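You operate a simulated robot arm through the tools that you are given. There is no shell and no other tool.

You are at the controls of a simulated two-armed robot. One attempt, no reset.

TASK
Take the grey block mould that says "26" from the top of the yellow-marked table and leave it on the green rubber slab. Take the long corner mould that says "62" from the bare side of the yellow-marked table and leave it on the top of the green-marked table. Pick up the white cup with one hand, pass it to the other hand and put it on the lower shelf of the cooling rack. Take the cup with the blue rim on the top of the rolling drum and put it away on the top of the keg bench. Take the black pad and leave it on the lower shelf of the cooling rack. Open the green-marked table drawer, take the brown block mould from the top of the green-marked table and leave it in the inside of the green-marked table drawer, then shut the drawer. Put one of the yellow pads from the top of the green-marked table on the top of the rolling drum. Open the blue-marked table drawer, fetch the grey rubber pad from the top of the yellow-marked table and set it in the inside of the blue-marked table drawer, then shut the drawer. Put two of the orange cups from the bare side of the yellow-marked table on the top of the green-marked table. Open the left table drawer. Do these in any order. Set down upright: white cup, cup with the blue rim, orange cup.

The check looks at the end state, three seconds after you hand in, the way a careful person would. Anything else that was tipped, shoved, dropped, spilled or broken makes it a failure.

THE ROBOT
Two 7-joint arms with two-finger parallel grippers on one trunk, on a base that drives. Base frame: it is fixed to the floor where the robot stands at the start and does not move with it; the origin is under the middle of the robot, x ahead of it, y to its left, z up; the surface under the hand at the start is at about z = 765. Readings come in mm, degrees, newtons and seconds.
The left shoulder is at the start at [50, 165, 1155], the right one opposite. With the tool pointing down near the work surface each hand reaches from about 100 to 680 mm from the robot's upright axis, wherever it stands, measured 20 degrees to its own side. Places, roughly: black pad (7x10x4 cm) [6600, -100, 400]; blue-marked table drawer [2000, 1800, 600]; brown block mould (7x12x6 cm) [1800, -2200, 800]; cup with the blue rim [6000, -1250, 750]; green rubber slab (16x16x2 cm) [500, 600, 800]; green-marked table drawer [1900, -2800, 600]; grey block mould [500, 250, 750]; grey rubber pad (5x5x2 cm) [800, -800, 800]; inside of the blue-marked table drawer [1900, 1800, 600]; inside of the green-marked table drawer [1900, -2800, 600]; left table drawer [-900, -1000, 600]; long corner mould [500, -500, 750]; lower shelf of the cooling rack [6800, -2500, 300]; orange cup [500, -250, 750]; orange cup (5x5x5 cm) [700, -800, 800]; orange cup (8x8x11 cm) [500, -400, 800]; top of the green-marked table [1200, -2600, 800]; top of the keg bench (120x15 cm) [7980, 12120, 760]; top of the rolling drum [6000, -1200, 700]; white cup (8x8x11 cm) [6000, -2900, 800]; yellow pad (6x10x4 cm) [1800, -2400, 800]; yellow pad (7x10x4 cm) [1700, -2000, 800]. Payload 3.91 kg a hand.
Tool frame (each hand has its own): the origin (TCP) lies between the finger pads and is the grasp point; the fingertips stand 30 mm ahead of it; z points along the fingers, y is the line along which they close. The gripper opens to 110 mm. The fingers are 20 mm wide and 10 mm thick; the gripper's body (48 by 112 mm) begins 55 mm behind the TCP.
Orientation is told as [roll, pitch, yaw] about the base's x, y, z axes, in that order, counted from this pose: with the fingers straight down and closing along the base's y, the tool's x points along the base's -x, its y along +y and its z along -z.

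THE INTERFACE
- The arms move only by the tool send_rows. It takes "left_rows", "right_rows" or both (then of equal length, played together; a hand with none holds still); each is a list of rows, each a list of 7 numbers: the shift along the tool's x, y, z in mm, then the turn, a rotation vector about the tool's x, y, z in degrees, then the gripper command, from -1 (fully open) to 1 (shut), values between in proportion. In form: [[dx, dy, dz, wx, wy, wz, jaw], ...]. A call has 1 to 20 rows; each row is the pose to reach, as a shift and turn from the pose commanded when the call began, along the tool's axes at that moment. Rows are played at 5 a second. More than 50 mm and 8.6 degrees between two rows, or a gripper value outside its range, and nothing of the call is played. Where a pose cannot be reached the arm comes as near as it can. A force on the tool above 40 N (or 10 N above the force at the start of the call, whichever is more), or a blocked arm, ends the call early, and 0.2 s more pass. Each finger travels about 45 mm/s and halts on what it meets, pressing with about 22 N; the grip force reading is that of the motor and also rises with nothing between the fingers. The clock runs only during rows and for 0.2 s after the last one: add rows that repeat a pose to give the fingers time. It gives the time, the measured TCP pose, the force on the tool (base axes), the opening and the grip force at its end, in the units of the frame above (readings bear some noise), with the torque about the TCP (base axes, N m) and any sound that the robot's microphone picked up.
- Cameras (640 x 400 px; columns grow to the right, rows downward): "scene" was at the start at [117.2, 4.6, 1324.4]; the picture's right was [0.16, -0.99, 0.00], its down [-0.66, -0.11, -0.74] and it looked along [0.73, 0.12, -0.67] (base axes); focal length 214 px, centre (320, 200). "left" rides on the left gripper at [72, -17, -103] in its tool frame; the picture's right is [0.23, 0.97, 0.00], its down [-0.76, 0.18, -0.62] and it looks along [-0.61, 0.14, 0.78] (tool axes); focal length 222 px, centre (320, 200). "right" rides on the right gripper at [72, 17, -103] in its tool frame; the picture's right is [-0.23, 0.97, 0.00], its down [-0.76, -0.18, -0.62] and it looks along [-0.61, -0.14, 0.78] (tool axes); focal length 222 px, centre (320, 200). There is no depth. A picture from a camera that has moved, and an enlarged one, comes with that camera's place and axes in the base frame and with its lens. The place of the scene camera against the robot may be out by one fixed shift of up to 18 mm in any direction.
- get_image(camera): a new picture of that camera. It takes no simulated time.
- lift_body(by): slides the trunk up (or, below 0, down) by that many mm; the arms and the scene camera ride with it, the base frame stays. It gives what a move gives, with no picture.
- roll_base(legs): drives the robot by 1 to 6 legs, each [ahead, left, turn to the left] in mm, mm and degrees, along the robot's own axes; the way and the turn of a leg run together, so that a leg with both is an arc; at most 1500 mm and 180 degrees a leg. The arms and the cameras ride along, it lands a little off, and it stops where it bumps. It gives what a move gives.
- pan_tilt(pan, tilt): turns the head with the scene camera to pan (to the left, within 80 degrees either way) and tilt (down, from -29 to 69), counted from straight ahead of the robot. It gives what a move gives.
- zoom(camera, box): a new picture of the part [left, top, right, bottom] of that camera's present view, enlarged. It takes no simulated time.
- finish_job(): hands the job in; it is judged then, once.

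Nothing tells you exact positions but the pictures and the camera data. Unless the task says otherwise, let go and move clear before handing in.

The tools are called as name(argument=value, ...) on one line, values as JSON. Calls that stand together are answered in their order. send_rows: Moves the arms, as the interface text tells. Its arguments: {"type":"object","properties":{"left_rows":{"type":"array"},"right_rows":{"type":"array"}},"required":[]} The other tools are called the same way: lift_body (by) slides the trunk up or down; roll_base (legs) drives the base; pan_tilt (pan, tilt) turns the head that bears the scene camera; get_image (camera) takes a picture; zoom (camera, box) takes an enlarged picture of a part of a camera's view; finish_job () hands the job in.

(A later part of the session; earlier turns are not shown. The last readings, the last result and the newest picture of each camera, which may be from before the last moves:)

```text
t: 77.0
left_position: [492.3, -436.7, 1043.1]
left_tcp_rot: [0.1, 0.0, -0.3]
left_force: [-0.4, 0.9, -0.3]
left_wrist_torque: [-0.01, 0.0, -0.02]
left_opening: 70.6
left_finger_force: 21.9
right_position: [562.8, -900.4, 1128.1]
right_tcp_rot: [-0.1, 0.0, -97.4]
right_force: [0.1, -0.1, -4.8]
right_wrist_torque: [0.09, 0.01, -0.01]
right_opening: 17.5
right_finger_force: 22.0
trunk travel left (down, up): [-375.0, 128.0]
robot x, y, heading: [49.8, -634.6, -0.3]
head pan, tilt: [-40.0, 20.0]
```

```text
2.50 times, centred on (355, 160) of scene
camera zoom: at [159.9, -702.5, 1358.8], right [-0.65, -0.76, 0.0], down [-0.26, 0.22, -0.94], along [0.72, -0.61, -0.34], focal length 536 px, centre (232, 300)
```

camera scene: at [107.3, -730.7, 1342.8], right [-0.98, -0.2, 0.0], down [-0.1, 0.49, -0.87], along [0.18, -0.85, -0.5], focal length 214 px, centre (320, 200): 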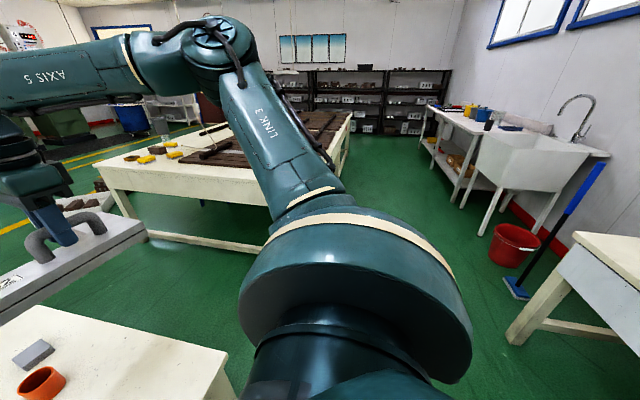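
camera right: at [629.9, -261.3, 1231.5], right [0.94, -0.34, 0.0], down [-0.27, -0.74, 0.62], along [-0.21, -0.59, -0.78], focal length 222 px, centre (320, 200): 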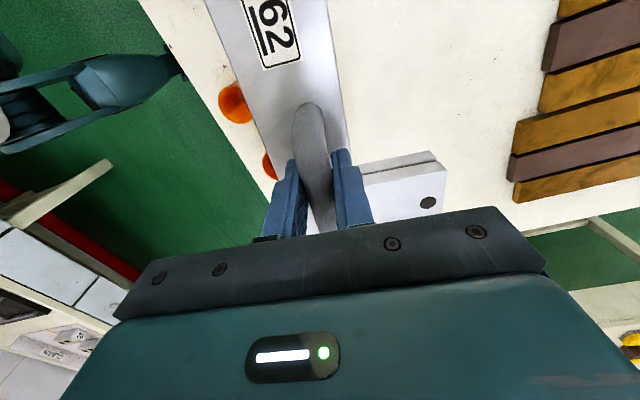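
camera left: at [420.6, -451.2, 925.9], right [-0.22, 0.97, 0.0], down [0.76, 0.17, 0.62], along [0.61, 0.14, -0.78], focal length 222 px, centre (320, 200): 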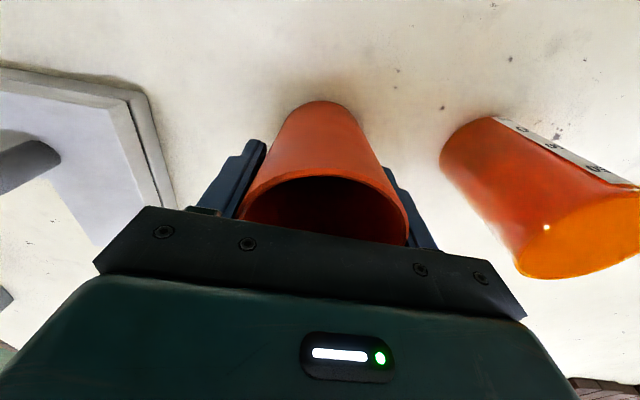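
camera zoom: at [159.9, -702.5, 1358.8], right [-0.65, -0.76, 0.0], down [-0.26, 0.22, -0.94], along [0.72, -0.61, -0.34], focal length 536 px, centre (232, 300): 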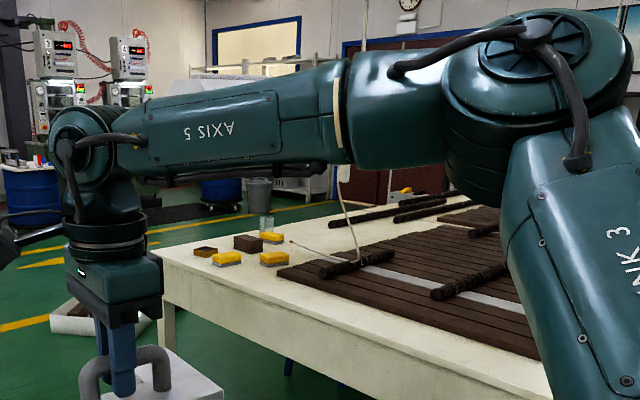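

The aisle between the two tables (y ≈ -940 to -1850) is clear. I back off, slide right into the aisle, drive up it, then turn to face the green-marked table.

roll_base(legs=[[-120, 0, 0], [0, -760, 0], [500, 0, 0]])

pan_tilt(pan=-60, tilt=35)

get_image(camera="scene")

pan_tilt(pan=0, tilt=35)

get_image(camera="scene")

```text
t: 87.6
left_position: [872.1, -1207.2, 1043.6]
left_tcp_rot: [0.0, 0.0, 0.1]
left_force: [0.6, -0.6, 0.4]
left_wrist_torque: [0.01, 0.0, 0.04]
left_opening: 70.8
left_finger_force: 21.6
right_position: [944.4, -1672.3, 1127.7]
right_tcp_rot: [-0.1, 0.0, -97.0]
right_force: [0.1, -0.9, -5.8]
right_wrist_torque: [0.07, 0.05, 0.0]
right_opening: 17.7
right_finger_force: 22.4
trunk travel left (down, up): [-375.0, 128.0]
robot x, y, heading: [434.0, -1409.7, -0.0]
head pan, tilt: [-40.0, 20.0]
```

```text
t: 88.5
left_position: [871.3, -1207.5, 1043.8]
left_tcp_rot: [0.1, 0.0, 0.1]
left_force: [-0.3, 0.7, 0.0]
left_wrist_torque: [0.03, 0.01, -0.01]
left_opening: 70.4
left_finger_force: 22.5
right_position: [945.6, -1672.5, 1127.7]
right_tcp_rot: [-0.2, 0.0, -97.0]
right_force: [-0.3, 0.9, -4.6]
right_wrist_torque: [0.05, 0.01, -0.01]
right_opening: 17.8
right_finger_force: 21.8
trunk travel left (down, up): [-375.0, 128.0]
robot x, y, heading: [431.1, -1408.9, 0.1]
head pan, tilt: [-60.0, 35.0]
```

```text
taken
camera scene: at [513.5, -1493.4, 1335.0], right [-0.86, -0.5, 0.0], down [-0.29, 0.5, -0.82], along [0.41, -0.71, -0.57], focal length 214 px, centre (320, 200)
```

scene: 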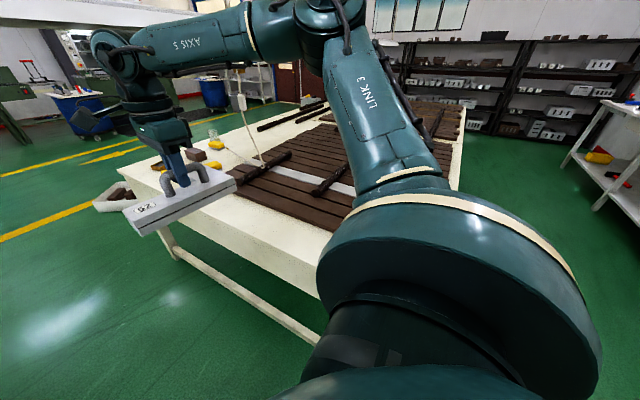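

```text
t: 89.8
left_position: [871.1, -1206.9, 1043.5]
left_tcp_rot: [0.1, 0.0, 0.1]
left_force: [-0.6, -1.0, -0.4]
left_wrist_torque: [0.0, 0.03, 0.02]
left_opening: 70.9
left_finger_force: 22.2
right_position: [946.1, -1672.6, 1126.7]
right_tcp_rot: [0.0, 0.1, -96.9]
right_force: [-0.6, 0.3, -5.7]
right_wrist_torque: [0.05, 0.02, -0.01]
right_opening: 17.6
right_finger_force: 22.2
trunk travel left (down, up): [-375.0, 128.0]
robot x, y, heading: [435.9, -1407.5, 0.5]
head pan, tilt: [0.0, 35.0]
```

```text
taken
camera scene: at [557.3, -1417.1, 1335.0], right [0.0, -1.0, 0.0], down [-0.57, 0.0, -0.82], along [0.82, 0.0, -0.57], focal length 214 px, centre (320, 200)
```

scene: 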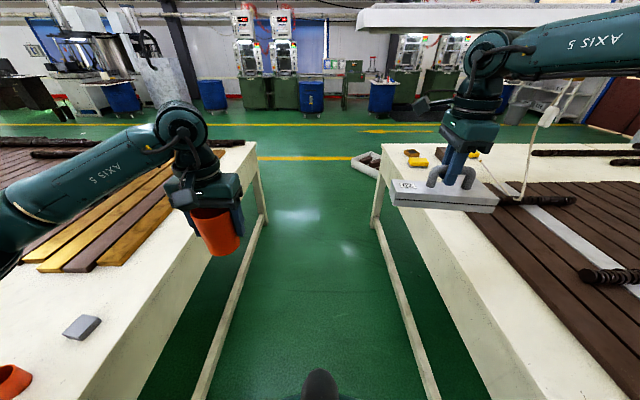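

I stand mid-aisle at [434, -1409]. I drive on to x ≈ 950 and turn right 90° to face the green-marked table's free white strip.

roll_base(legs=[[520, 0, 0], [0, 0, -90]])

pan_tilt(pan=0, tilt=45)

get_image(camera="scene")

get_image(camera="right")

get_image(camera="left")

```text
t: 92.2
left_position: [1273.3, -1208.8, 1043.2]
left_tcp_rot: [-0.1, 0.0, -0.3]
left_force: [0.5, -0.4, -0.2]
left_wrist_torque: [0.0, -0.01, -0.02]
left_opening: 70.5
left_finger_force: 21.7
right_position: [1338.0, -1679.3, 1108.1]
right_tcp_rot: [-2.6, -0.9, -97.0]
right_force: [0.4, 0.1, -4.5]
right_wrist_torque: [0.07, 0.01, 0.0]
right_opening: 17.8
right_finger_force: 22.1
trunk travel left (down, up): [-375.0, 128.0]
robot x, y, heading: [838.4, -1408.1, 0.0]
head pan, tilt: [0.0, 35.0]
stopped in leg 1: the force on the tool passed its limit at 47 N (the readings are from after the stop); the commanded pose is now the measured one
```

```text
t: 92.9
left_position: [1274.0, -1209.3, 1044.4]
left_tcp_rot: [0.1, 0.1, -0.3]
left_force: [0.4, 0.8, 0.6]
left_wrist_torque: [0.0, 0.01, -0.01]
left_opening: 70.7
left_finger_force: 21.7
right_position: [1338.8, -1679.3, 1109.1]
right_tcp_rot: [-2.3, -0.8, -97.0]
right_force: [-0.6, -0.1, -5.8]
right_wrist_torque: [0.07, 0.0, -0.02]
right_opening: 17.7
right_finger_force: 22.5
trunk travel left (down, up): [-375.0, 128.0]
robot x, y, heading: [833.8, -1407.0, -0.1]
head pan, tilt: [0.0, 45.0]
```

```text
taken
camera scene: at [952.5, -1418.1, 1320.0], right [0.0, -1.0, 0.0], down [-0.71, 0.0, -0.71], along [0.71, 0.0, -0.71], focal length 214 px, centre (320, 200)
```

scene: 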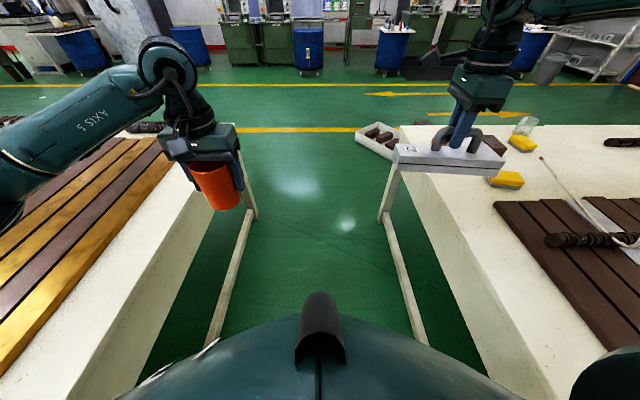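

```text
taken
camera right: at [1368.1, -1608.0, 1211.3], right [0.94, -0.34, -0.04], down [-0.24, -0.73, 0.64], along [-0.25, -0.59, -0.77], focal length 222 px, centre (320, 200)
```

right: 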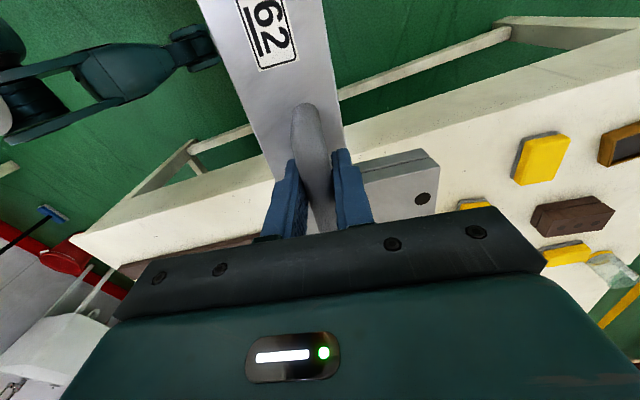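

```text
taken
camera left: at [1202.2, -1227.0, 1145.9], right [-0.22, 0.97, 0.0], down [0.76, 0.17, 0.62], along [0.61, 0.14, -0.78], focal length 222 px, centre (320, 200)
```

left: 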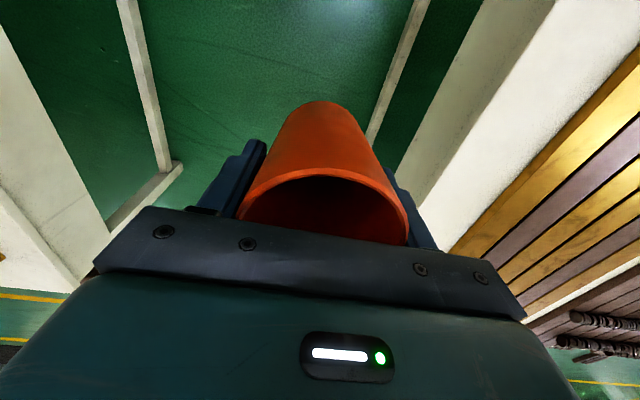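

Something stopped the right hand with 47 N; perhaps a hanging lamp or cord. I look up and right before moving anything.

pan_tilt(pan=-25, tilt=0)

get_image(camera="scene")

pan_tilt(pan=-25, tilt=25)

get_image(camera="scene")

```text
t: 94.0
left_position: [1273.5, -1208.9, 1043.2]
left_tcp_rot: [0.0, 0.0, -0.2]
left_force: [-0.2, -0.8, 0.4]
left_wrist_torque: [0.0, -0.01, 0.01]
left_opening: 70.5
left_finger_force: 21.9
right_position: [1338.8, -1679.7, 1108.3]
right_tcp_rot: [-2.4, -1.0, -97.0]
right_force: [-0.4, -0.6, -5.6]
right_wrist_torque: [0.06, 0.0, 0.01]
right_opening: 17.5
right_finger_force: 21.9
trunk travel left (down, up): [-375.0, 128.0]
robot x, y, heading: [835.6, -1406.8, 0.0]
head pan, tilt: [-25.0, 0.0]
```

```text
taken
camera scene: at [952.7, -1456.3, 1390.8], right [-0.43, -0.9, 0.0], down [0.0, 0.0, -1.0], along [0.9, -0.43, 0.0], focal length 214 px, centre (320, 200)
```

scene: 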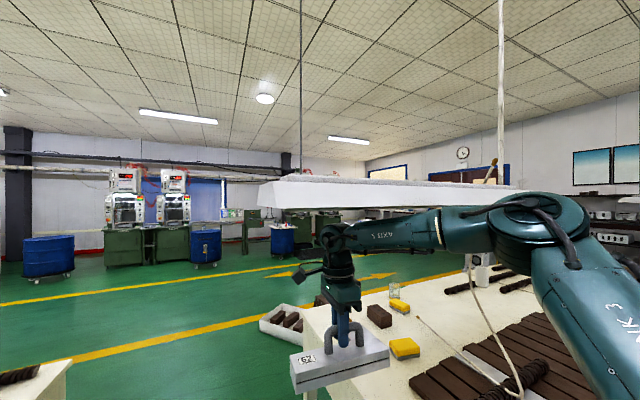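

```text
t: 94.9
left_position: [1274.1, -1208.2, 1043.1]
left_tcp_rot: [0.0, -0.1, -0.3]
left_force: [0.5, 0.0, -0.1]
left_wrist_torque: [-0.03, 0.0, 0.01]
left_opening: 70.8
left_finger_force: 21.5
right_position: [1338.6, -1679.3, 1109.3]
right_tcp_rot: [-2.4, -0.8, -97.0]
right_force: [0.1, 0.2, -5.3]
right_wrist_torque: [0.06, 0.02, 0.01]
right_opening: 17.5
right_finger_force: 22.3
trunk travel left (down, up): [-375.0, 128.0]
robot x, y, heading: [835.5, -1410.8, -0.2]
head pan, tilt: [-25.0, 25.0]
```

```text
taken
camera scene: at [954.5, -1457.2, 1350.6], right [-0.43, -0.9, 0.0], down [-0.38, 0.18, -0.91], along [0.82, -0.39, -0.42], focal length 214 px, centre (320, 200)
```

scene: 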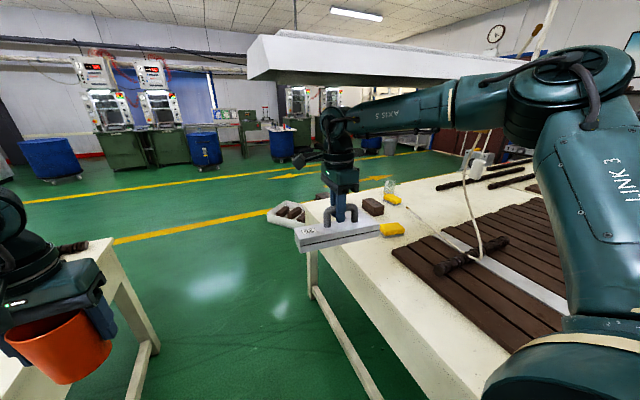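

A long lamp hangs over the aisle's end (bottom near z ≈ 1385); my right forearm touched it. I lower the right hand, back away 100 mm and turn here, keeping the arms low.

send_rows(right_rows=[[0, 0, 25, -0.8, 0.3, 0, 1], [0, 0, 50, -1.6, 0.6, 0, 1], [0, 0, 75, -2.4, 0.9, 0, 1], [0, 0, 75, -2.4, 0.9, 0, 1]])

roll_base(legs=[[-100, 20, 0], [0, 0, -90]])

pan_tilt(pan=0, tilt=45)

get_image(camera="scene")

get_image(camera="right")

get_image(camera="left")

```text
t: 95.9
left_position: [1273.2, -1208.6, 1044.4]
left_tcp_rot: [0.0, 0.0, -0.2]
left_force: [0.0, -0.4, -0.5]
left_wrist_torque: [-0.03, 0.01, -0.01]
left_opening: 70.6
left_finger_force: 22.3
right_position: [1337.0, -1678.1, 1035.2]
right_tcp_rot: [0.2, 0.0, -96.9]
right_force: [-0.4, 0.7, -5.2]
right_wrist_torque: [0.09, 0.01, 0.01]
right_opening: 17.9
right_finger_force: 22.1
trunk travel left (down, up): [-375.0, 128.0]
robot x, y, heading: [836.1, -1406.0, -0.1]
head pan, tilt: [-25.0, 25.0]
```

```text
t: 100.9
left_position: [935.9, -1823.6, 1043.6]
left_tcp_rot: [0.0, 0.0, -90.1]
left_force: [0.4, -1.0, -0.2]
left_wrist_torque: [0.0, 0.02, -0.03]
left_opening: 70.7
left_finger_force: 21.8
right_position: [467.5, -1890.4, 1035.9]
right_tcp_rot: [0.1, 0.0, 173.3]
right_force: [0.2, 0.5, -4.8]
right_wrist_torque: [0.05, -0.08, -0.01]
right_opening: 17.6
right_finger_force: 22.2
trunk travel left (down, up): [-375.0, 128.0]
robot x, y, heading: [732.0, -1384.7, -89.8]
head pan, tilt: [-25.0, 25.0]
```

```text
t: 101.8
left_position: [936.0, -1825.4, 1044.0]
left_tcp_rot: [0.0, 0.0, -90.0]
left_force: [0.1, 0.3, -0.6]
left_wrist_torque: [0.03, 0.0, -0.03]
left_opening: 70.7
left_finger_force: 22.4
right_position: [466.4, -1889.9, 1035.9]
right_tcp_rot: [0.1, 0.0, 173.4]
right_force: [-0.2, -0.8, -5.7]
right_wrist_torque: [0.03, -0.05, 0.0]
right_opening: 17.8
right_finger_force: 21.7
trunk travel left (down, up): [-375.0, 128.0]
robot x, y, heading: [733.6, -1387.4, -89.9]
head pan, tilt: [0.0, 45.0]
```

```text
taken
camera scene: at [740.5, -1507.5, 1320.2], right [-1.0, 0.0, 0.0], down [0.0, 0.71, -0.71], along [0.0, -0.71, -0.71], focal length 214 px, centre (320, 200)
```

scene: 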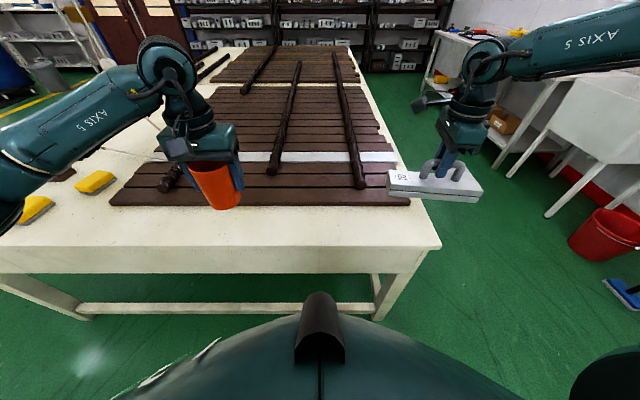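

```text
taken
camera right: at [536.0, -1915.0, 1140.0], right [-0.34, -0.94, 0.0], down [-0.74, 0.27, 0.62], along [-0.59, 0.21, -0.78], focal length 222 px, centre (320, 200)
```

right: 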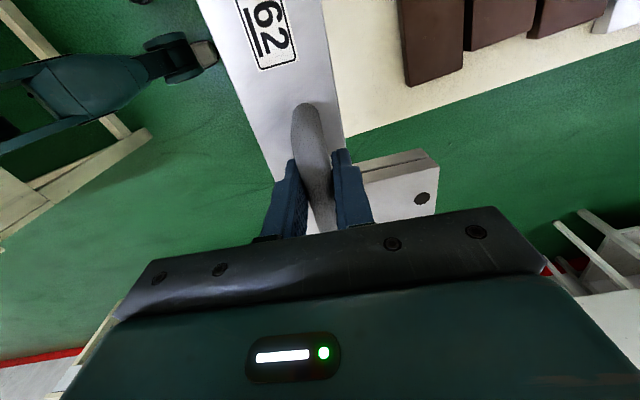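

```text
taken
camera left: at [920.0, -1753.2, 1146.1], right [0.97, 0.23, 0.0], down [0.18, -0.76, 0.62], along [0.14, -0.61, -0.78], focal length 222 px, centre (320, 200)
```

left: 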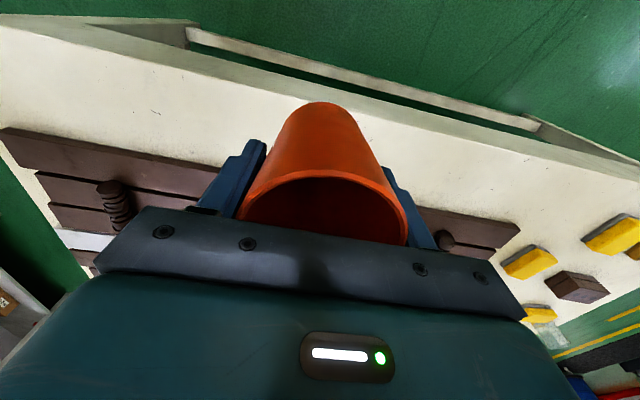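

I face the green-marked table; a white strip lies before the brown bars. I zoom to measure the strip with the left camera.

zoom(camera="left", box=[0, 0, 320, 200])

zoom(camera="scene", box=[0, 140, 460, 300])

```text
2.00 times, centred on (160, 100) of left
camera zoom: at [920.0, -1753.2, 1146.1], right [0.97, 0.23, 0.0], down [0.18, -0.76, 0.62], along [0.14, -0.61, -0.78], focal length 444 px, centre (640, 400)
```

zoom: 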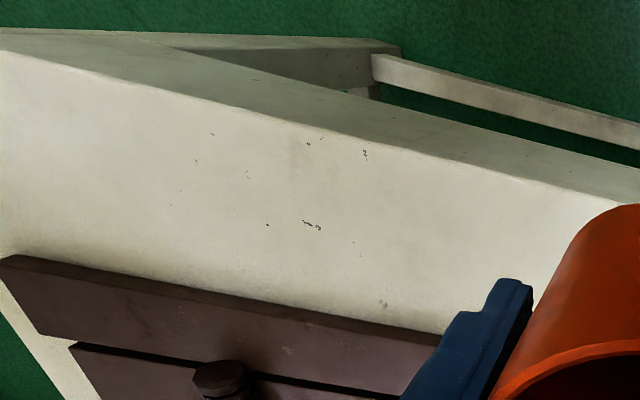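

```text
1.39 times, centred on (230, 220) of scene
camera zoom: at [740.5, -1507.5, 1320.2], right [-1.0, 0.0, 0.0], down [0.0, 0.71, -0.71], along [0.0, -0.71, -0.71], focal length 298 px, centre (445, 172)
```

zoom: 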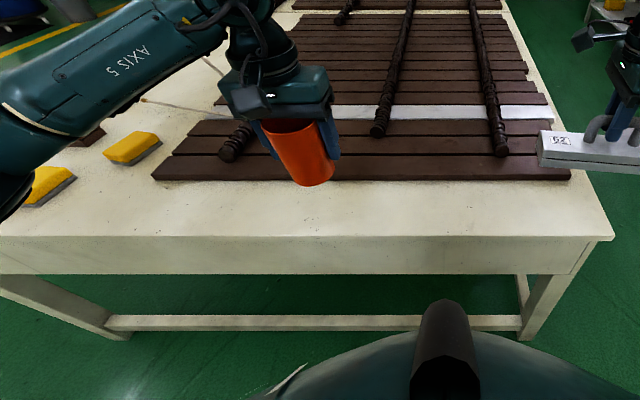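

The strip runs from y ≈ -1856 to -2027. I shift the robot 200 mm to its left (+x) so the mould comes fully over the table, then square the mould and lower it.

roll_base(legs=[[0, 200, 0]])

send_rows(right_rows=[[1, 6, 30, 0, 0, -2.2, 1], [2, 12, 65, 0, 0, -4.4, 1], [2, 17, 100, 0, 0, -6.6, 1], [2, 17, 100, 0, 0, -6.6, 1]])

get_image(camera="right")

get_image(camera="scene")

```text
t: 104.1
left_position: [1130.5, -1824.6, 1043.7]
left_tcp_rot: [0.0, 0.1, -90.1]
left_force: [-0.3, -1.0, -0.1]
left_wrist_torque: [0.01, -0.01, -0.01]
left_opening: 70.6
left_finger_force: 21.4
right_position: [661.3, -1890.0, 1035.5]
right_tcp_rot: [0.1, 0.1, 173.3]
right_force: [0.6, 0.0, -5.5]
right_wrist_torque: [0.04, -0.06, -0.02]
right_opening: 17.6
right_finger_force: 22.2
trunk travel left (down, up): [-375.0, 128.0]
robot x, y, heading: [928.5, -1385.1, -90.2]
head pan, tilt: [0.0, 45.0]
```

```text
t: 105.1
left_position: [1130.8, -1824.6, 1044.5]
left_tcp_rot: [-0.1, 0.0, -90.1]
left_force: [-1.0, -0.1, -1.0]
left_wrist_torque: [0.03, 0.01, 0.0]
left_opening: 70.5
left_finger_force: 22.0
right_position: [662.2, -1906.1, 935.3]
right_tcp_rot: [0.1, 0.1, 179.8]
right_force: [-0.5, 0.8, -5.2]
right_wrist_torque: [0.02, -0.03, 0.01]
right_opening: 17.6
right_finger_force: 22.1
trunk travel left (down, up): [-375.0, 128.0]
robot x, y, heading: [931.6, -1386.6, -90.2]
head pan, tilt: [0.0, 45.0]
```

```text
taken
camera right: at [733.8, -1923.3, 1039.1], right [-0.23, -0.97, 0.0], down [-0.76, 0.18, 0.62], along [-0.61, 0.14, -0.78], focal length 222 px, centre (320, 200)
```

right: 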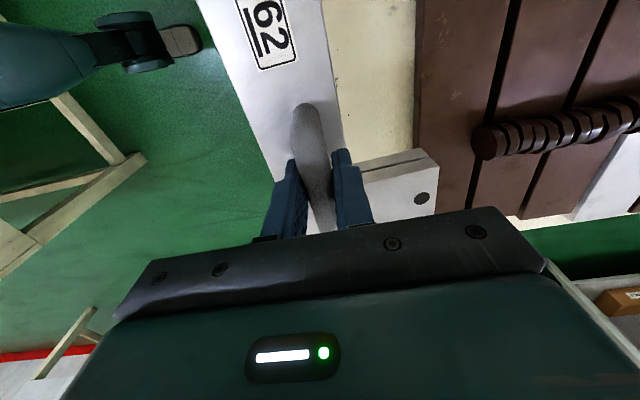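

```text
taken
camera scene: at [935.6, -1507.2, 1320.2], right [-1.0, 0.0, 0.0], down [0.0, 0.71, -0.71], along [0.0, -0.71, -0.71], focal length 214 px, centre (320, 200)
```

scene: 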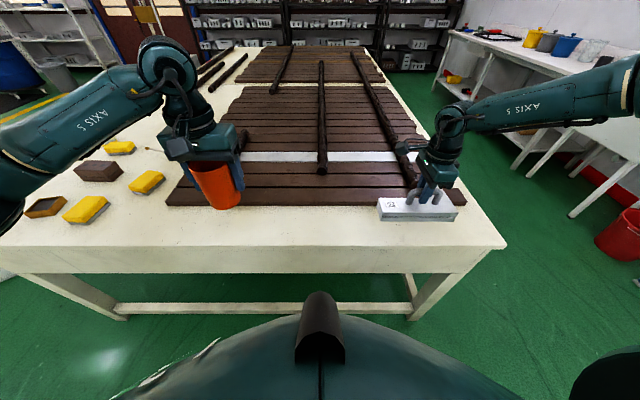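

The mould spans y ≈ -1875 to -1988 now; I move it 11 mm further in and lower it until contact.

send_rows(right_rows=[[0, 6, 30, 0, 0, 0, 1], [0, 11, 60, 0, 0, 0, 1], [0, 11, 78, 0, 0, 0, 1], [0, 11, 84, 0, 0, 0, 1], [0, 11, 84, 0, 0, 0, 1]])

get_image(camera="right")

zoom(camera="scene", box=[330, 120, 520, 260])

```text
t: 106.3
left_position: [1130.6, -1824.8, 1044.4]
left_tcp_rot: [0.0, 0.0, -90.2]
left_force: [-0.9, -0.1, -0.6]
left_wrist_torque: [-0.01, -0.04, -0.03]
left_opening: 70.6
left_finger_force: 22.3
right_position: [650.9, -1899.2, 872.1]
right_tcp_rot: [0.1, -0.1, 179.8]
right_force: [0.7, -0.1, -5.5]
right_wrist_torque: [0.03, -0.01, -0.01]
right_opening: 17.6
right_finger_force: 22.6
right hand out of reach, approached as far as the arm can: row 2, 3, 4, 5
trunk travel left (down, up): [-375.0, 128.0]
robot x, y, heading: [931.7, -1386.7, -89.8]
head pan, tilt: [0.0, 45.0]
```

```text
taken
camera right: at [722.6, -1915.9, 976.4], right [-0.23, -0.97, 0.0], down [-0.76, 0.18, 0.62], along [-0.61, 0.14, -0.78], focal length 222 px, centre (320, 200)
```

right: 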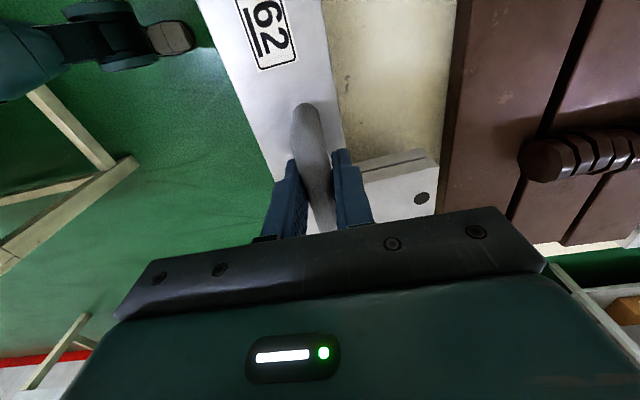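

```text
2.86 times, centred on (425, 190) of scene
camera zoom: at [935.4, -1507.5, 1320.2], right [-1.0, 0.0, 0.0], down [0.0, 0.71, -0.71], along [0.0, -0.71, -0.71], focal length 613 px, centre (20, 229)
```

zoom: 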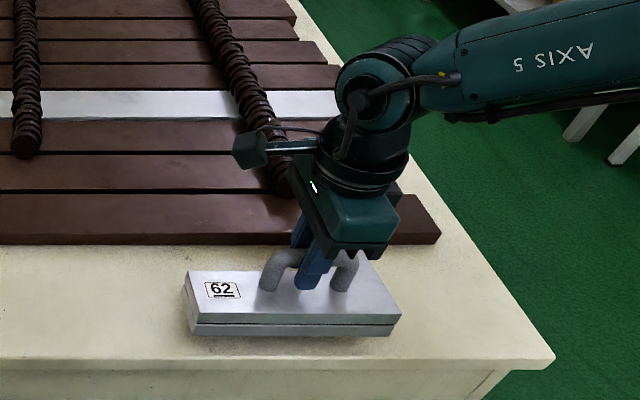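

Reach ends just short, so I raise the mould, drive 60 mm closer, and lower it again.

send_rows(right_rows=[[0, 0, -30, 0, 0, 0, 1], [0, 0, -60, 0, 0, 0, 1], [0, 0, -60, 0, 0, 0, 1]])

roll_base(legs=[[60, 0, 0]])

```text
t: 107.1
left_position: [1130.4, -1824.8, 1044.4]
left_tcp_rot: [0.0, -0.1, -90.1]
left_force: [0.4, 0.2, -0.3]
left_wrist_torque: [-0.01, -0.02, 0.01]
left_opening: 70.7
left_finger_force: 22.4
right_position: [652.2, -1897.8, 932.0]
right_tcp_rot: [0.1, 0.0, 179.7]
right_force: [-0.4, 0.5, -4.3]
right_wrist_torque: [0.06, -0.05, -0.01]
right_opening: 17.5
right_finger_force: 21.8
trunk travel left (down, up): [-375.0, 128.0]
robot x, y, heading: [927.5, -1389.2, -90.1]
head pan, tilt: [0.0, 45.0]
```

```text
t: 108.1
left_position: [1129.7, -1884.5, 1043.3]
left_tcp_rot: [-0.1, 0.0, -90.1]
left_force: [0.1, -0.1, 1.7]
left_wrist_torque: [0.06, 0.01, 0.03]
left_opening: 70.6
left_finger_force: 21.9
right_position: [650.8, -1957.3, 931.0]
right_tcp_rot: [0.0, 0.0, 179.9]
right_force: [0.6, 0.5, -5.3]
right_wrist_torque: [0.03, -0.05, 0.0]
right_opening: 17.7
right_finger_force: 21.4
trunk travel left (down, up): [-375.0, 128.0]
robot x, y, heading: [931.5, -1446.6, -90.2]
head pan, tilt: [0.0, 45.0]
```

send_rows(right_rows=[[0, -20, 0, 0, 0, 0, 1], [0, -40, 10, 0, 0, 0, 1], [0, -40, 40, 0, 0, 0, 1], [0, -40, 65, 0, 0, 0, 1], [0, -40, 76, 0, 0, 0, 1], [0, -40, 76, 0, 0, 0, 1]])

get_image(camera="right")

zoom(camera="scene", box=[330, 120, 520, 260])

```text
t: 109.5
left_position: [1130.3, -1885.6, 1043.8]
left_tcp_rot: [0.0, 0.0, -90.0]
left_force: [0.3, 1.2, -0.5]
left_wrist_torque: [0.02, 0.01, 0.01]
left_opening: 70.8
left_finger_force: 22.5
right_position: [652.6, -1916.6, 855.0]
right_tcp_rot: [0.1, 0.0, 179.8]
right_force: [0.0, 0.5, -5.2]
right_wrist_torque: [0.05, -0.08, 0.0]
right_opening: 17.7
right_finger_force: 22.5
trunk travel left (down, up): [-375.0, 128.0]
robot x, y, heading: [932.7, -1444.7, -89.9]
head pan, tilt: [0.0, 45.0]
```

```text
taken
camera right: at [723.9, -1933.5, 959.2], right [-0.23, -0.97, 0.0], down [-0.76, 0.18, 0.62], along [-0.61, 0.14, -0.78], focal length 222 px, centre (320, 200)
```

right: 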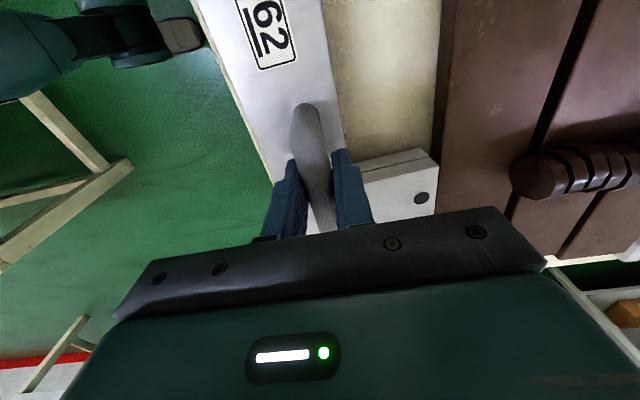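

```text
2.86 times, centred on (425, 190) of scene
camera zoom: at [935.4, -1566.7, 1320.2], right [-1.0, 0.0, 0.0], down [0.0, 0.71, -0.71], along [0.0, -0.71, -0.71], focal length 613 px, centre (20, 229)
```

zoom: 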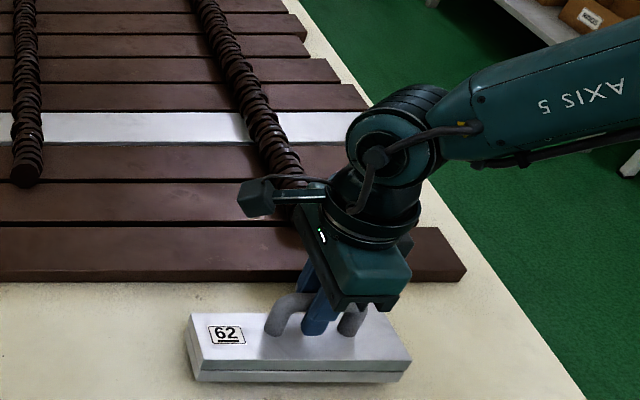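

Clearances look fine on both sides. Lowering in small steps.

send_rows(right_rows=[[0, 0, 4, 0, 0, 0, 1], [0, 0, 7, 0, 0, 0, 1], [0, 0, 9, 0, 0, 0, 1], [0, 0, 10, 0, 0, 0, 1], [0, 0, 10, 0, 0, 0, 1]])

```text
t: 110.7
left_position: [1130.7, -1884.0, 1044.4]
left_tcp_rot: [-0.1, 0.0, -90.1]
left_force: [0.0, -0.7, -1.0]
left_wrist_torque: [0.03, -0.02, 0.02]
left_opening: 70.8
left_finger_force: 22.1
right_position: [652.5, -1917.3, 845.1]
right_tcp_rot: [0.1, 0.0, 179.8]
right_force: [0.2, 0.9, -1.1]
right_wrist_torque: [-0.16, 0.18, -0.06]
right_opening: 17.6
right_finger_force: 22.0
trunk travel left (down, up): [-375.0, 128.0]
robot x, y, heading: [933.2, -1443.9, -89.9]
head pan, tilt: [0.0, 45.0]
```

send_rows(right_rows=[[0, 0, 1, 0, 0, 0, 1], [0, 0, 2, 0, 0, 0, 1], [0, 0, 2, 0, 0, 0, 1]])

zoom(camera="scene", box=[330, 120, 520, 260])

```text
t: 111.5
left_position: [1130.4, -1885.0, 1043.7]
left_tcp_rot: [0.0, -0.1, -90.1]
left_force: [-0.1, 0.0, -0.4]
left_wrist_torque: [0.01, -0.01, 0.02]
left_opening: 70.7
left_finger_force: 21.3
right_position: [652.3, -1916.9, 844.9]
right_tcp_rot: [0.1, 0.1, 179.8]
right_force: [-0.5, 0.3, -2.9]
right_wrist_torque: [-0.11, 0.02, -0.03]
right_opening: 17.6
right_finger_force: 22.3
trunk travel left (down, up): [-375.0, 128.0]
robot x, y, heading: [927.7, -1448.2, -90.2]
head pan, tilt: [0.0, 45.0]
```

```text
2.86 times, centred on (425, 190) of scene
camera zoom: at [935.5, -1566.4, 1320.2], right [-1.0, 0.0, 0.0], down [0.0, 0.71, -0.71], along [0.0, -0.71, -0.71], focal length 613 px, centre (20, 229)
```

zoom: 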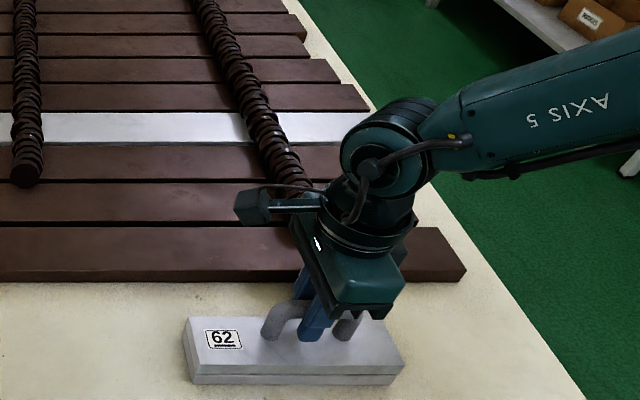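

send_rows(right_rows=[[0, 0, 1, 0, 0, 0, 1], [0, 0, 2, 0, 0, 0, 1], [0, 0, 3, 0, 0, 0, 1], [0, 0, 3, 0, 0, 0, 1]])

```text
t: 112.5
left_position: [1130.2, -1883.3, 1045.2]
left_tcp_rot: [-0.1, -0.3, -90.1]
left_force: [0.3, -0.3, -0.3]
left_wrist_torque: [0.01, 0.04, 0.02]
left_opening: 70.7
left_finger_force: 22.0
right_position: [651.5, -1916.2, 844.1]
right_tcp_rot: [0.4, -0.1, 179.7]
right_force: [-5.4, 4.0, 21.8]
right_wrist_torque: [0.05, -0.06, -0.03]
right_opening: 17.7
right_finger_force: 21.6
trunk travel left (down, up): [-375.0, 128.0]
robot x, y, heading: [931.4, -1447.5, -89.9]
head pan, tilt: [0.0, 45.0]
```

Firm contact. I ease back a millimetre, open, and rise straight up.

send_rows(right_rows=[[0, 0, -1.5, 0, 0, 0, 1], [0, 0, -1.5, 0, 0, 0, -0.3], [0, 0, -1.5, 0, 0, 0, -0.3], [0, 0, -1.5, 0, 0, 0, -0.3], [0, 0, -1.5, 0, 0, 0, -0.3], [0, 0, -30, 0, 0, 0, -0.3], [0, 0, -70, 0, 0, 0, -0.3], [0, 0, -110, 0, 0, 0, -0.3], [0, 0, -150, 0, 0, 0, -0.3]])

get_image(camera="right")

get_image(camera="scene")

get_image(camera="left")

```text
t: 114.5
left_position: [1130.1, -1882.9, 1044.6]
left_tcp_rot: [0.0, -0.2, -90.1]
left_force: [-0.7, -0.1, -0.3]
left_wrist_torque: [-0.03, -0.02, -0.01]
left_opening: 70.5
left_finger_force: 22.3
right_position: [653.3, -1917.7, 991.1]
right_tcp_rot: [0.1, 0.1, 179.8]
right_force: [0.1, 0.0, 0.3]
right_wrist_torque: [0.0, 0.02, -0.01]
right_opening: 71.7
right_finger_force: 0.1
trunk travel left (down, up): [-375.0, 128.0]
robot x, y, heading: [930.2, -1443.8, -90.2]
head pan, tilt: [0.0, 45.0]
```

```text
taken
camera right: at [724.1, -1934.1, 1095.8], right [-0.23, -0.97, 0.0], down [-0.76, 0.18, 0.62], along [-0.61, 0.14, -0.78], focal length 222 px, centre (320, 200)
```

right: 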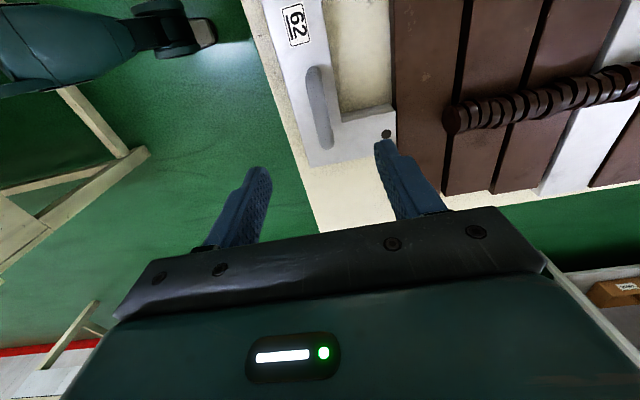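

```text
taken
camera scene: at [935.8, -1565.9, 1320.2], right [-1.0, 0.0, 0.0], down [0.0, 0.71, -0.71], along [0.0, -0.71, -0.71], focal length 214 px, centre (320, 200)
```

scene: 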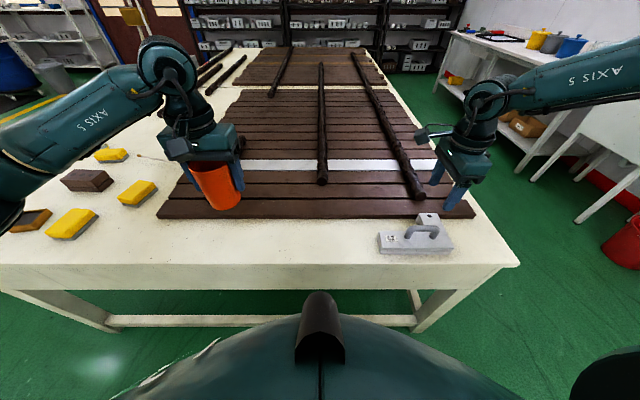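

```text
taken
camera left: at [1114.8, -1812.1, 1146.3], right [0.97, 0.23, 0.0], down [0.18, -0.76, 0.62], along [0.14, -0.61, -0.78], focal length 222 px, centre (320, 200)
```

left: 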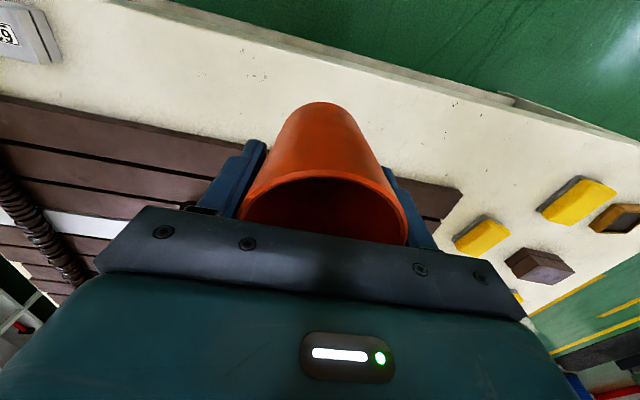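

The mould stands flat on the green-marked table. Now I set down the orange cup with the left hand at about [1130, -1936] on the white strip.

send_rows(left_rows=[[-25, 0, 30, 0, 0, 0, 1], [-51, 0, 60, 0, 0, 0, 1], [-51, 0, 100, 0, 0, 0, 1], [-51, 0, 140, 0, 0, 0, 1], [-51, 0, 180, 0, 0, 0, 1], [-51, 0, 205, 0, 0, 0, 1], [-51, 0, 214, 0, 0, 0, 1], [-51, 0, 214, 0, 0, 0, 1]])

get_image(camera="left")

zoom(camera="scene", box=[130, 130, 470, 290])

```text
t: 116.3
left_position: [1128.4, -1935.8, 829.1]
left_tcp_rot: [0.0, 0.0, -90.1]
left_force: [-0.4, 0.4, -0.5]
left_wrist_torque: [0.0, -0.01, -0.01]
left_opening: 70.6
left_finger_force: 22.1
right_position: [651.4, -1917.3, 990.8]
right_tcp_rot: [0.0, 0.0, 179.8]
right_force: [0.0, 0.1, 0.2]
right_wrist_torque: [-0.02, 0.01, -0.02]
right_opening: 71.5
right_finger_force: 0.2
trunk travel left (down, up): [-375.0, 128.0]
robot x, y, heading: [931.6, -1446.1, -90.0]
head pan, tilt: [0.0, 45.0]
```

```text
taken
camera left: at [1113.1, -1863.9, 931.0], right [0.97, 0.23, 0.0], down [0.18, -0.76, 0.62], along [0.14, -0.61, -0.78], focal length 222 px, centre (320, 200)
```

left: 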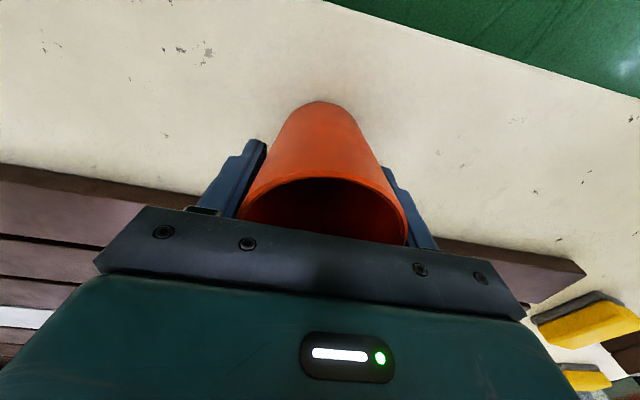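

```text
1.88 times, centred on (300, 210) of scene
camera zoom: at [935.6, -1566.3, 1320.2], right [-1.0, 0.0, 0.0], down [0.0, 0.71, -0.71], along [0.0, -0.71, -0.71], focal length 404 px, centre (358, 181)
```

zoom: 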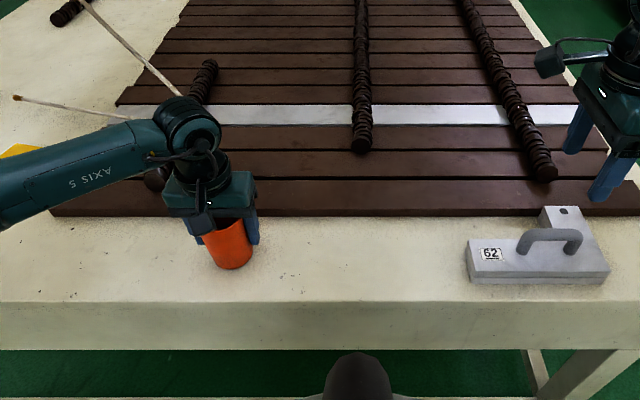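

send_rows(left_rows=[[0, 0, 2, 0, 0, 0, 1], [0, 0, 4, 0, 0, 0, 1], [0, 0, 5, 0, 0, 0, 1], [0, 0, 5, 0, 0, 0, 1]])

send_rows(left_rows=[[0, 0, 1, 0, 0, 0, 1], [0, 0, 1, 0, 0, 0, 1]])

```text
t: 117.3
left_position: [1130.1, -1935.5, 824.4]
left_tcp_rot: [-0.1, 0.1, -90.1]
left_force: [-0.2, -0.2, -0.2]
left_wrist_torque: [-0.03, 0.0, 0.0]
left_opening: 70.6
left_finger_force: 22.4
right_position: [651.2, -1917.6, 991.0]
right_tcp_rot: [0.1, 0.0, 179.7]
right_force: [0.1, -0.8, 0.2]
right_wrist_torque: [0.01, -0.04, 0.0]
right_opening: 71.4
right_finger_force: 0.1
trunk travel left (down, up): [-375.0, 128.0]
robot x, y, heading: [930.4, -1447.0, -89.9]
head pan, tilt: [0.0, 45.0]
```

```text
t: 117.9
left_position: [1130.0, -1935.4, 823.8]
left_tcp_rot: [0.0, 0.0, -90.1]
left_force: [-0.3, -0.3, -0.2]
left_wrist_torque: [0.02, 0.0, 0.01]
left_opening: 70.5
left_finger_force: 21.8
right_position: [652.7, -1917.3, 991.7]
right_tcp_rot: [0.1, 0.2, 179.7]
right_force: [-1.0, 0.8, 0.6]
right_wrist_torque: [0.0, -0.01, -0.03]
right_opening: 71.3
right_finger_force: 0.1
trunk travel left (down, up): [-375.0, 128.0]
robot x, y, heading: [926.7, -1442.6, -90.0]
head pan, tilt: [0.0, 45.0]
```

send_rows(left_rows=[[0, 0, 1, 0, 0, 0, 1], [0, 0, 1, 0, 0, 0, 1]])

send_rows(left_rows=[[0, 0, 1, 0, 0, 0, 1], [0, 0, 1, 0, 0, 0, 1]])

```text
t: 118.5
left_position: [1130.5, -1935.6, 823.0]
left_tcp_rot: [0.0, -0.3, -90.1]
left_force: [0.3, 0.9, 1.4]
left_wrist_torque: [0.02, 0.05, 0.03]
left_opening: 70.7
left_finger_force: 22.1
right_position: [652.3, -1917.2, 990.3]
right_tcp_rot: [0.0, 0.1, 179.8]
right_force: [0.4, 0.5, -0.4]
right_wrist_torque: [-0.04, -0.03, 0.0]
right_opening: 71.4
right_finger_force: 0.0
trunk travel left (down, up): [-375.0, 128.0]
robot x, y, heading: [930.5, -1445.3, -90.1]
head pan, tilt: [0.0, 45.0]
```

```text
t: 119.1
left_position: [1131.0, -1935.2, 822.4]
left_tcp_rot: [-0.1, -0.1, -90.1]
left_force: [-0.4, -0.6, 9.0]
left_wrist_torque: [0.03, -0.02, 0.01]
left_opening: 70.5
left_finger_force: 22.4
right_position: [651.7, -1916.7, 991.4]
right_tcp_rot: [0.0, 0.0, 179.8]
right_force: [0.2, 0.0, 0.5]
right_wrist_torque: [0.02, 0.02, 0.0]
right_opening: 71.4
right_finger_force: 0.1
trunk travel left (down, up): [-375.0, 128.0]
robot x, y, heading: [929.7, -1448.9, -89.9]
head pan, tilt: [0.0, 45.0]
```

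Contact; releasing the cup gently and rising.

send_rows(left_rows=[[0, 0, -1, 0, 0, 0, -0.4], [0, 0, -1, 0, 0, 0, -0.7], [0, 0, -1, 0, 0, 0, -1], [0, 0, -1, 0, 0, 0, -1], [0, 0, -1, 0, 0, 0, -1], [0, 0, -1, 0, 0, 0, -1], [0, 0, -30, 0, 0, 0, -1], [0, 0, -70, 0, 0, 0, -1], [0, 0, -110, 0, 0, 0, -1], [0, 0, -150, 0, 0, 0, -1], [0, 0, -180, 0, 0, 0, -1]])

get_image(camera="scene")

get_image(camera="left")

```text
t: 121.5
left_position: [1129.9, -1935.8, 1003.3]
left_tcp_rot: [0.0, 0.0, -90.1]
left_force: [0.7, -0.8, 0.5]
left_wrist_torque: [0.01, -0.01, -0.02]
left_opening: 109.9
left_finger_force: 0.0
right_position: [652.6, -1917.2, 990.4]
right_tcp_rot: [0.1, 0.1, 179.8]
right_force: [0.2, 0.3, 0.4]
right_wrist_torque: [-0.01, -0.03, 0.0]
right_opening: 71.7
right_finger_force: 0.2
trunk travel left (down, up): [-375.0, 128.0]
robot x, y, heading: [930.7, -1448.3, -90.1]
head pan, tilt: [0.0, 45.0]
```

```text
taken
camera scene: at [935.4, -1566.2, 1320.2], right [-1.0, 0.0, 0.0], down [0.0, 0.71, -0.71], along [0.0, -0.71, -0.71], focal length 214 px, centre (320, 200)
```

scene: 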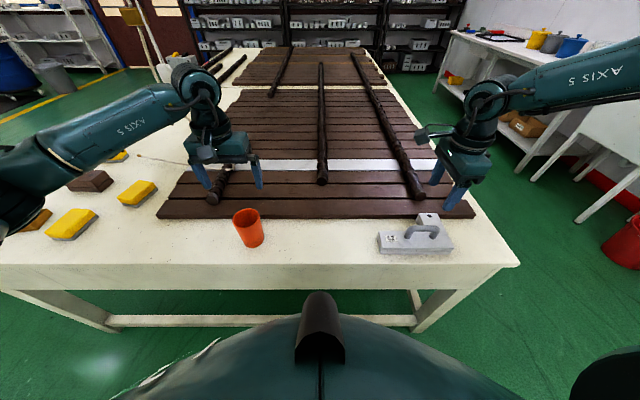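

```text
taken
camera left: at [1114.4, -1863.3, 1105.2], right [0.97, 0.23, 0.0], down [0.18, -0.76, 0.62], along [0.14, -0.61, -0.78], focal length 222 px, centre (320, 200)
```

left: 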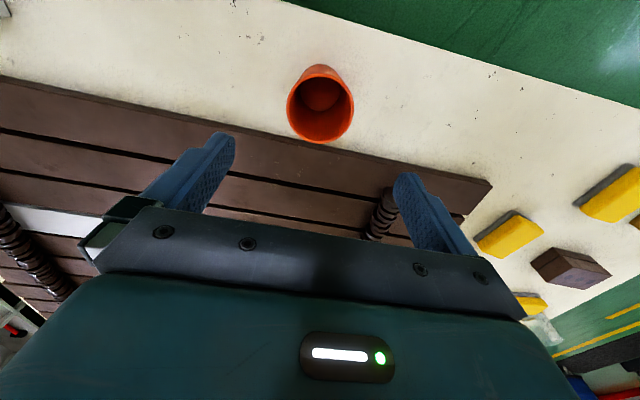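

The orange cup stands upright on the strip. Next are the small orange cup and the grey rubber pad at the end of the yellow-marked table behind me; I back off and turn around (away from the lamp).

roll_base(legs=[[-60, 0, 0], [0, 0, -180]])

send_rows(right_rows=[[0, 0, 0, 0, 0, -8.2, -1], [0, 0, 0, 0, 0, -16.4, -1], [0, 0, 0, 0, 0, -24.6, -1], [0, 0, 0, 0, 0, -32.8, -1], [0, 0, 0, 0, 0, -41, -1], [0, 0, 0, 0, 0, -49.2, -1], [0, 0, 0, 0, 0, -57.4, -1], [0, 0, 0, 0, 0, -65.6, -1], [0, 0, 0, 0, 0, -73.8, -1], [0, 0, 0, 0, 0, -82, -1], [0, 0, 0, 0, 0, -90, -1]])

get_image(camera="scene")

get_image(camera="left")

get_image(camera="right")

```text
t: 129.7
left_position: [716.7, -903.3, 1002.3]
left_tcp_rot: [-0.1, 0.0, 91.2]
left_force: [0.1, -0.5, -0.1]
left_wrist_torque: [0.01, 0.0, 0.0]
left_opening: 109.9
left_finger_force: 0.1
right_position: [1197.4, -910.2, 991.1]
right_tcp_rot: [0.0, 0.0, 1.2]
right_force: [-0.1, -0.4, 0.1]
right_wrist_torque: [-0.01, -0.02, 0.0]
right_opening: 71.8
right_finger_force: 0.1
trunk travel left (down, up): [-375.0, 128.0]
robot x, y, heading: [932.3, -1386.0, 91.5]
head pan, tilt: [0.0, 45.0]
```

```text
t: 132.1
left_position: [718.4, -903.9, 1003.0]
left_tcp_rot: [0.0, -0.1, 91.3]
left_force: [0.7, 0.6, -0.5]
left_wrist_torque: [0.03, 0.0, 0.02]
left_opening: 110.1
left_finger_force: 0.1
right_position: [1196.1, -909.9, 991.5]
right_tcp_rot: [0.0, -0.1, 91.4]
right_force: [-0.8, -0.7, -0.4]
right_wrist_torque: [0.01, -0.01, -0.01]
right_opening: 109.9
right_finger_force: 0.0
trunk travel left (down, up): [-375.0, 128.0]
robot x, y, heading: [930.2, -1385.7, 91.3]
head pan, tilt: [0.0, 45.0]
```

```text
taken
camera scene: at [933.2, -1285.5, 1320.2], right [1.0, 0.02, 0.0], down [0.02, -0.71, -0.71], along [-0.02, 0.71, -0.71], focal length 214 px, centre (320, 200)
```

scene: 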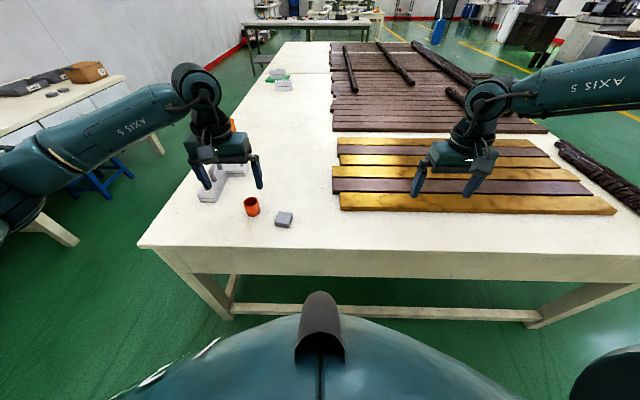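

```text
taken
camera left: at [737.3, -977.0, 1104.7], right [-0.97, -0.25, 0.0], down [-0.2, 0.76, 0.62], along [-0.16, 0.6, -0.78], focal length 222 px, centre (320, 200)
```

left: 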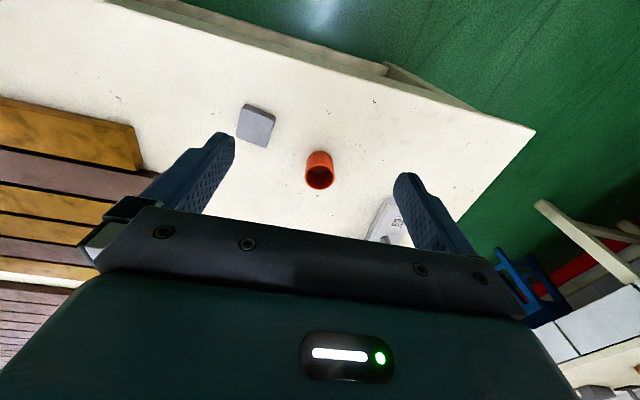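

```text
taken
camera right: at [1180.6, -982.8, 1095.3], right [-0.98, 0.2, 0.0], down [0.16, 0.76, 0.62], along [0.13, 0.61, -0.78], focal length 222 px, centre (320, 200)
```

right: 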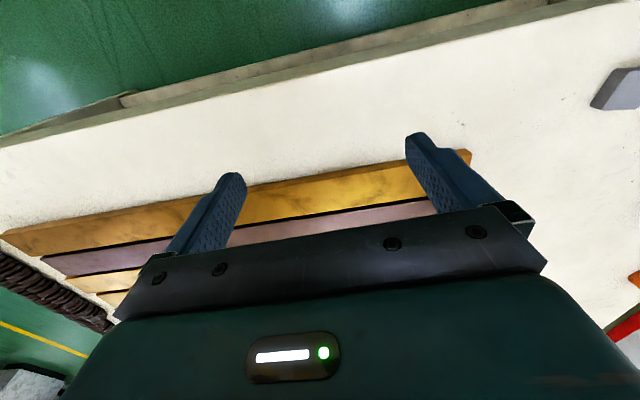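

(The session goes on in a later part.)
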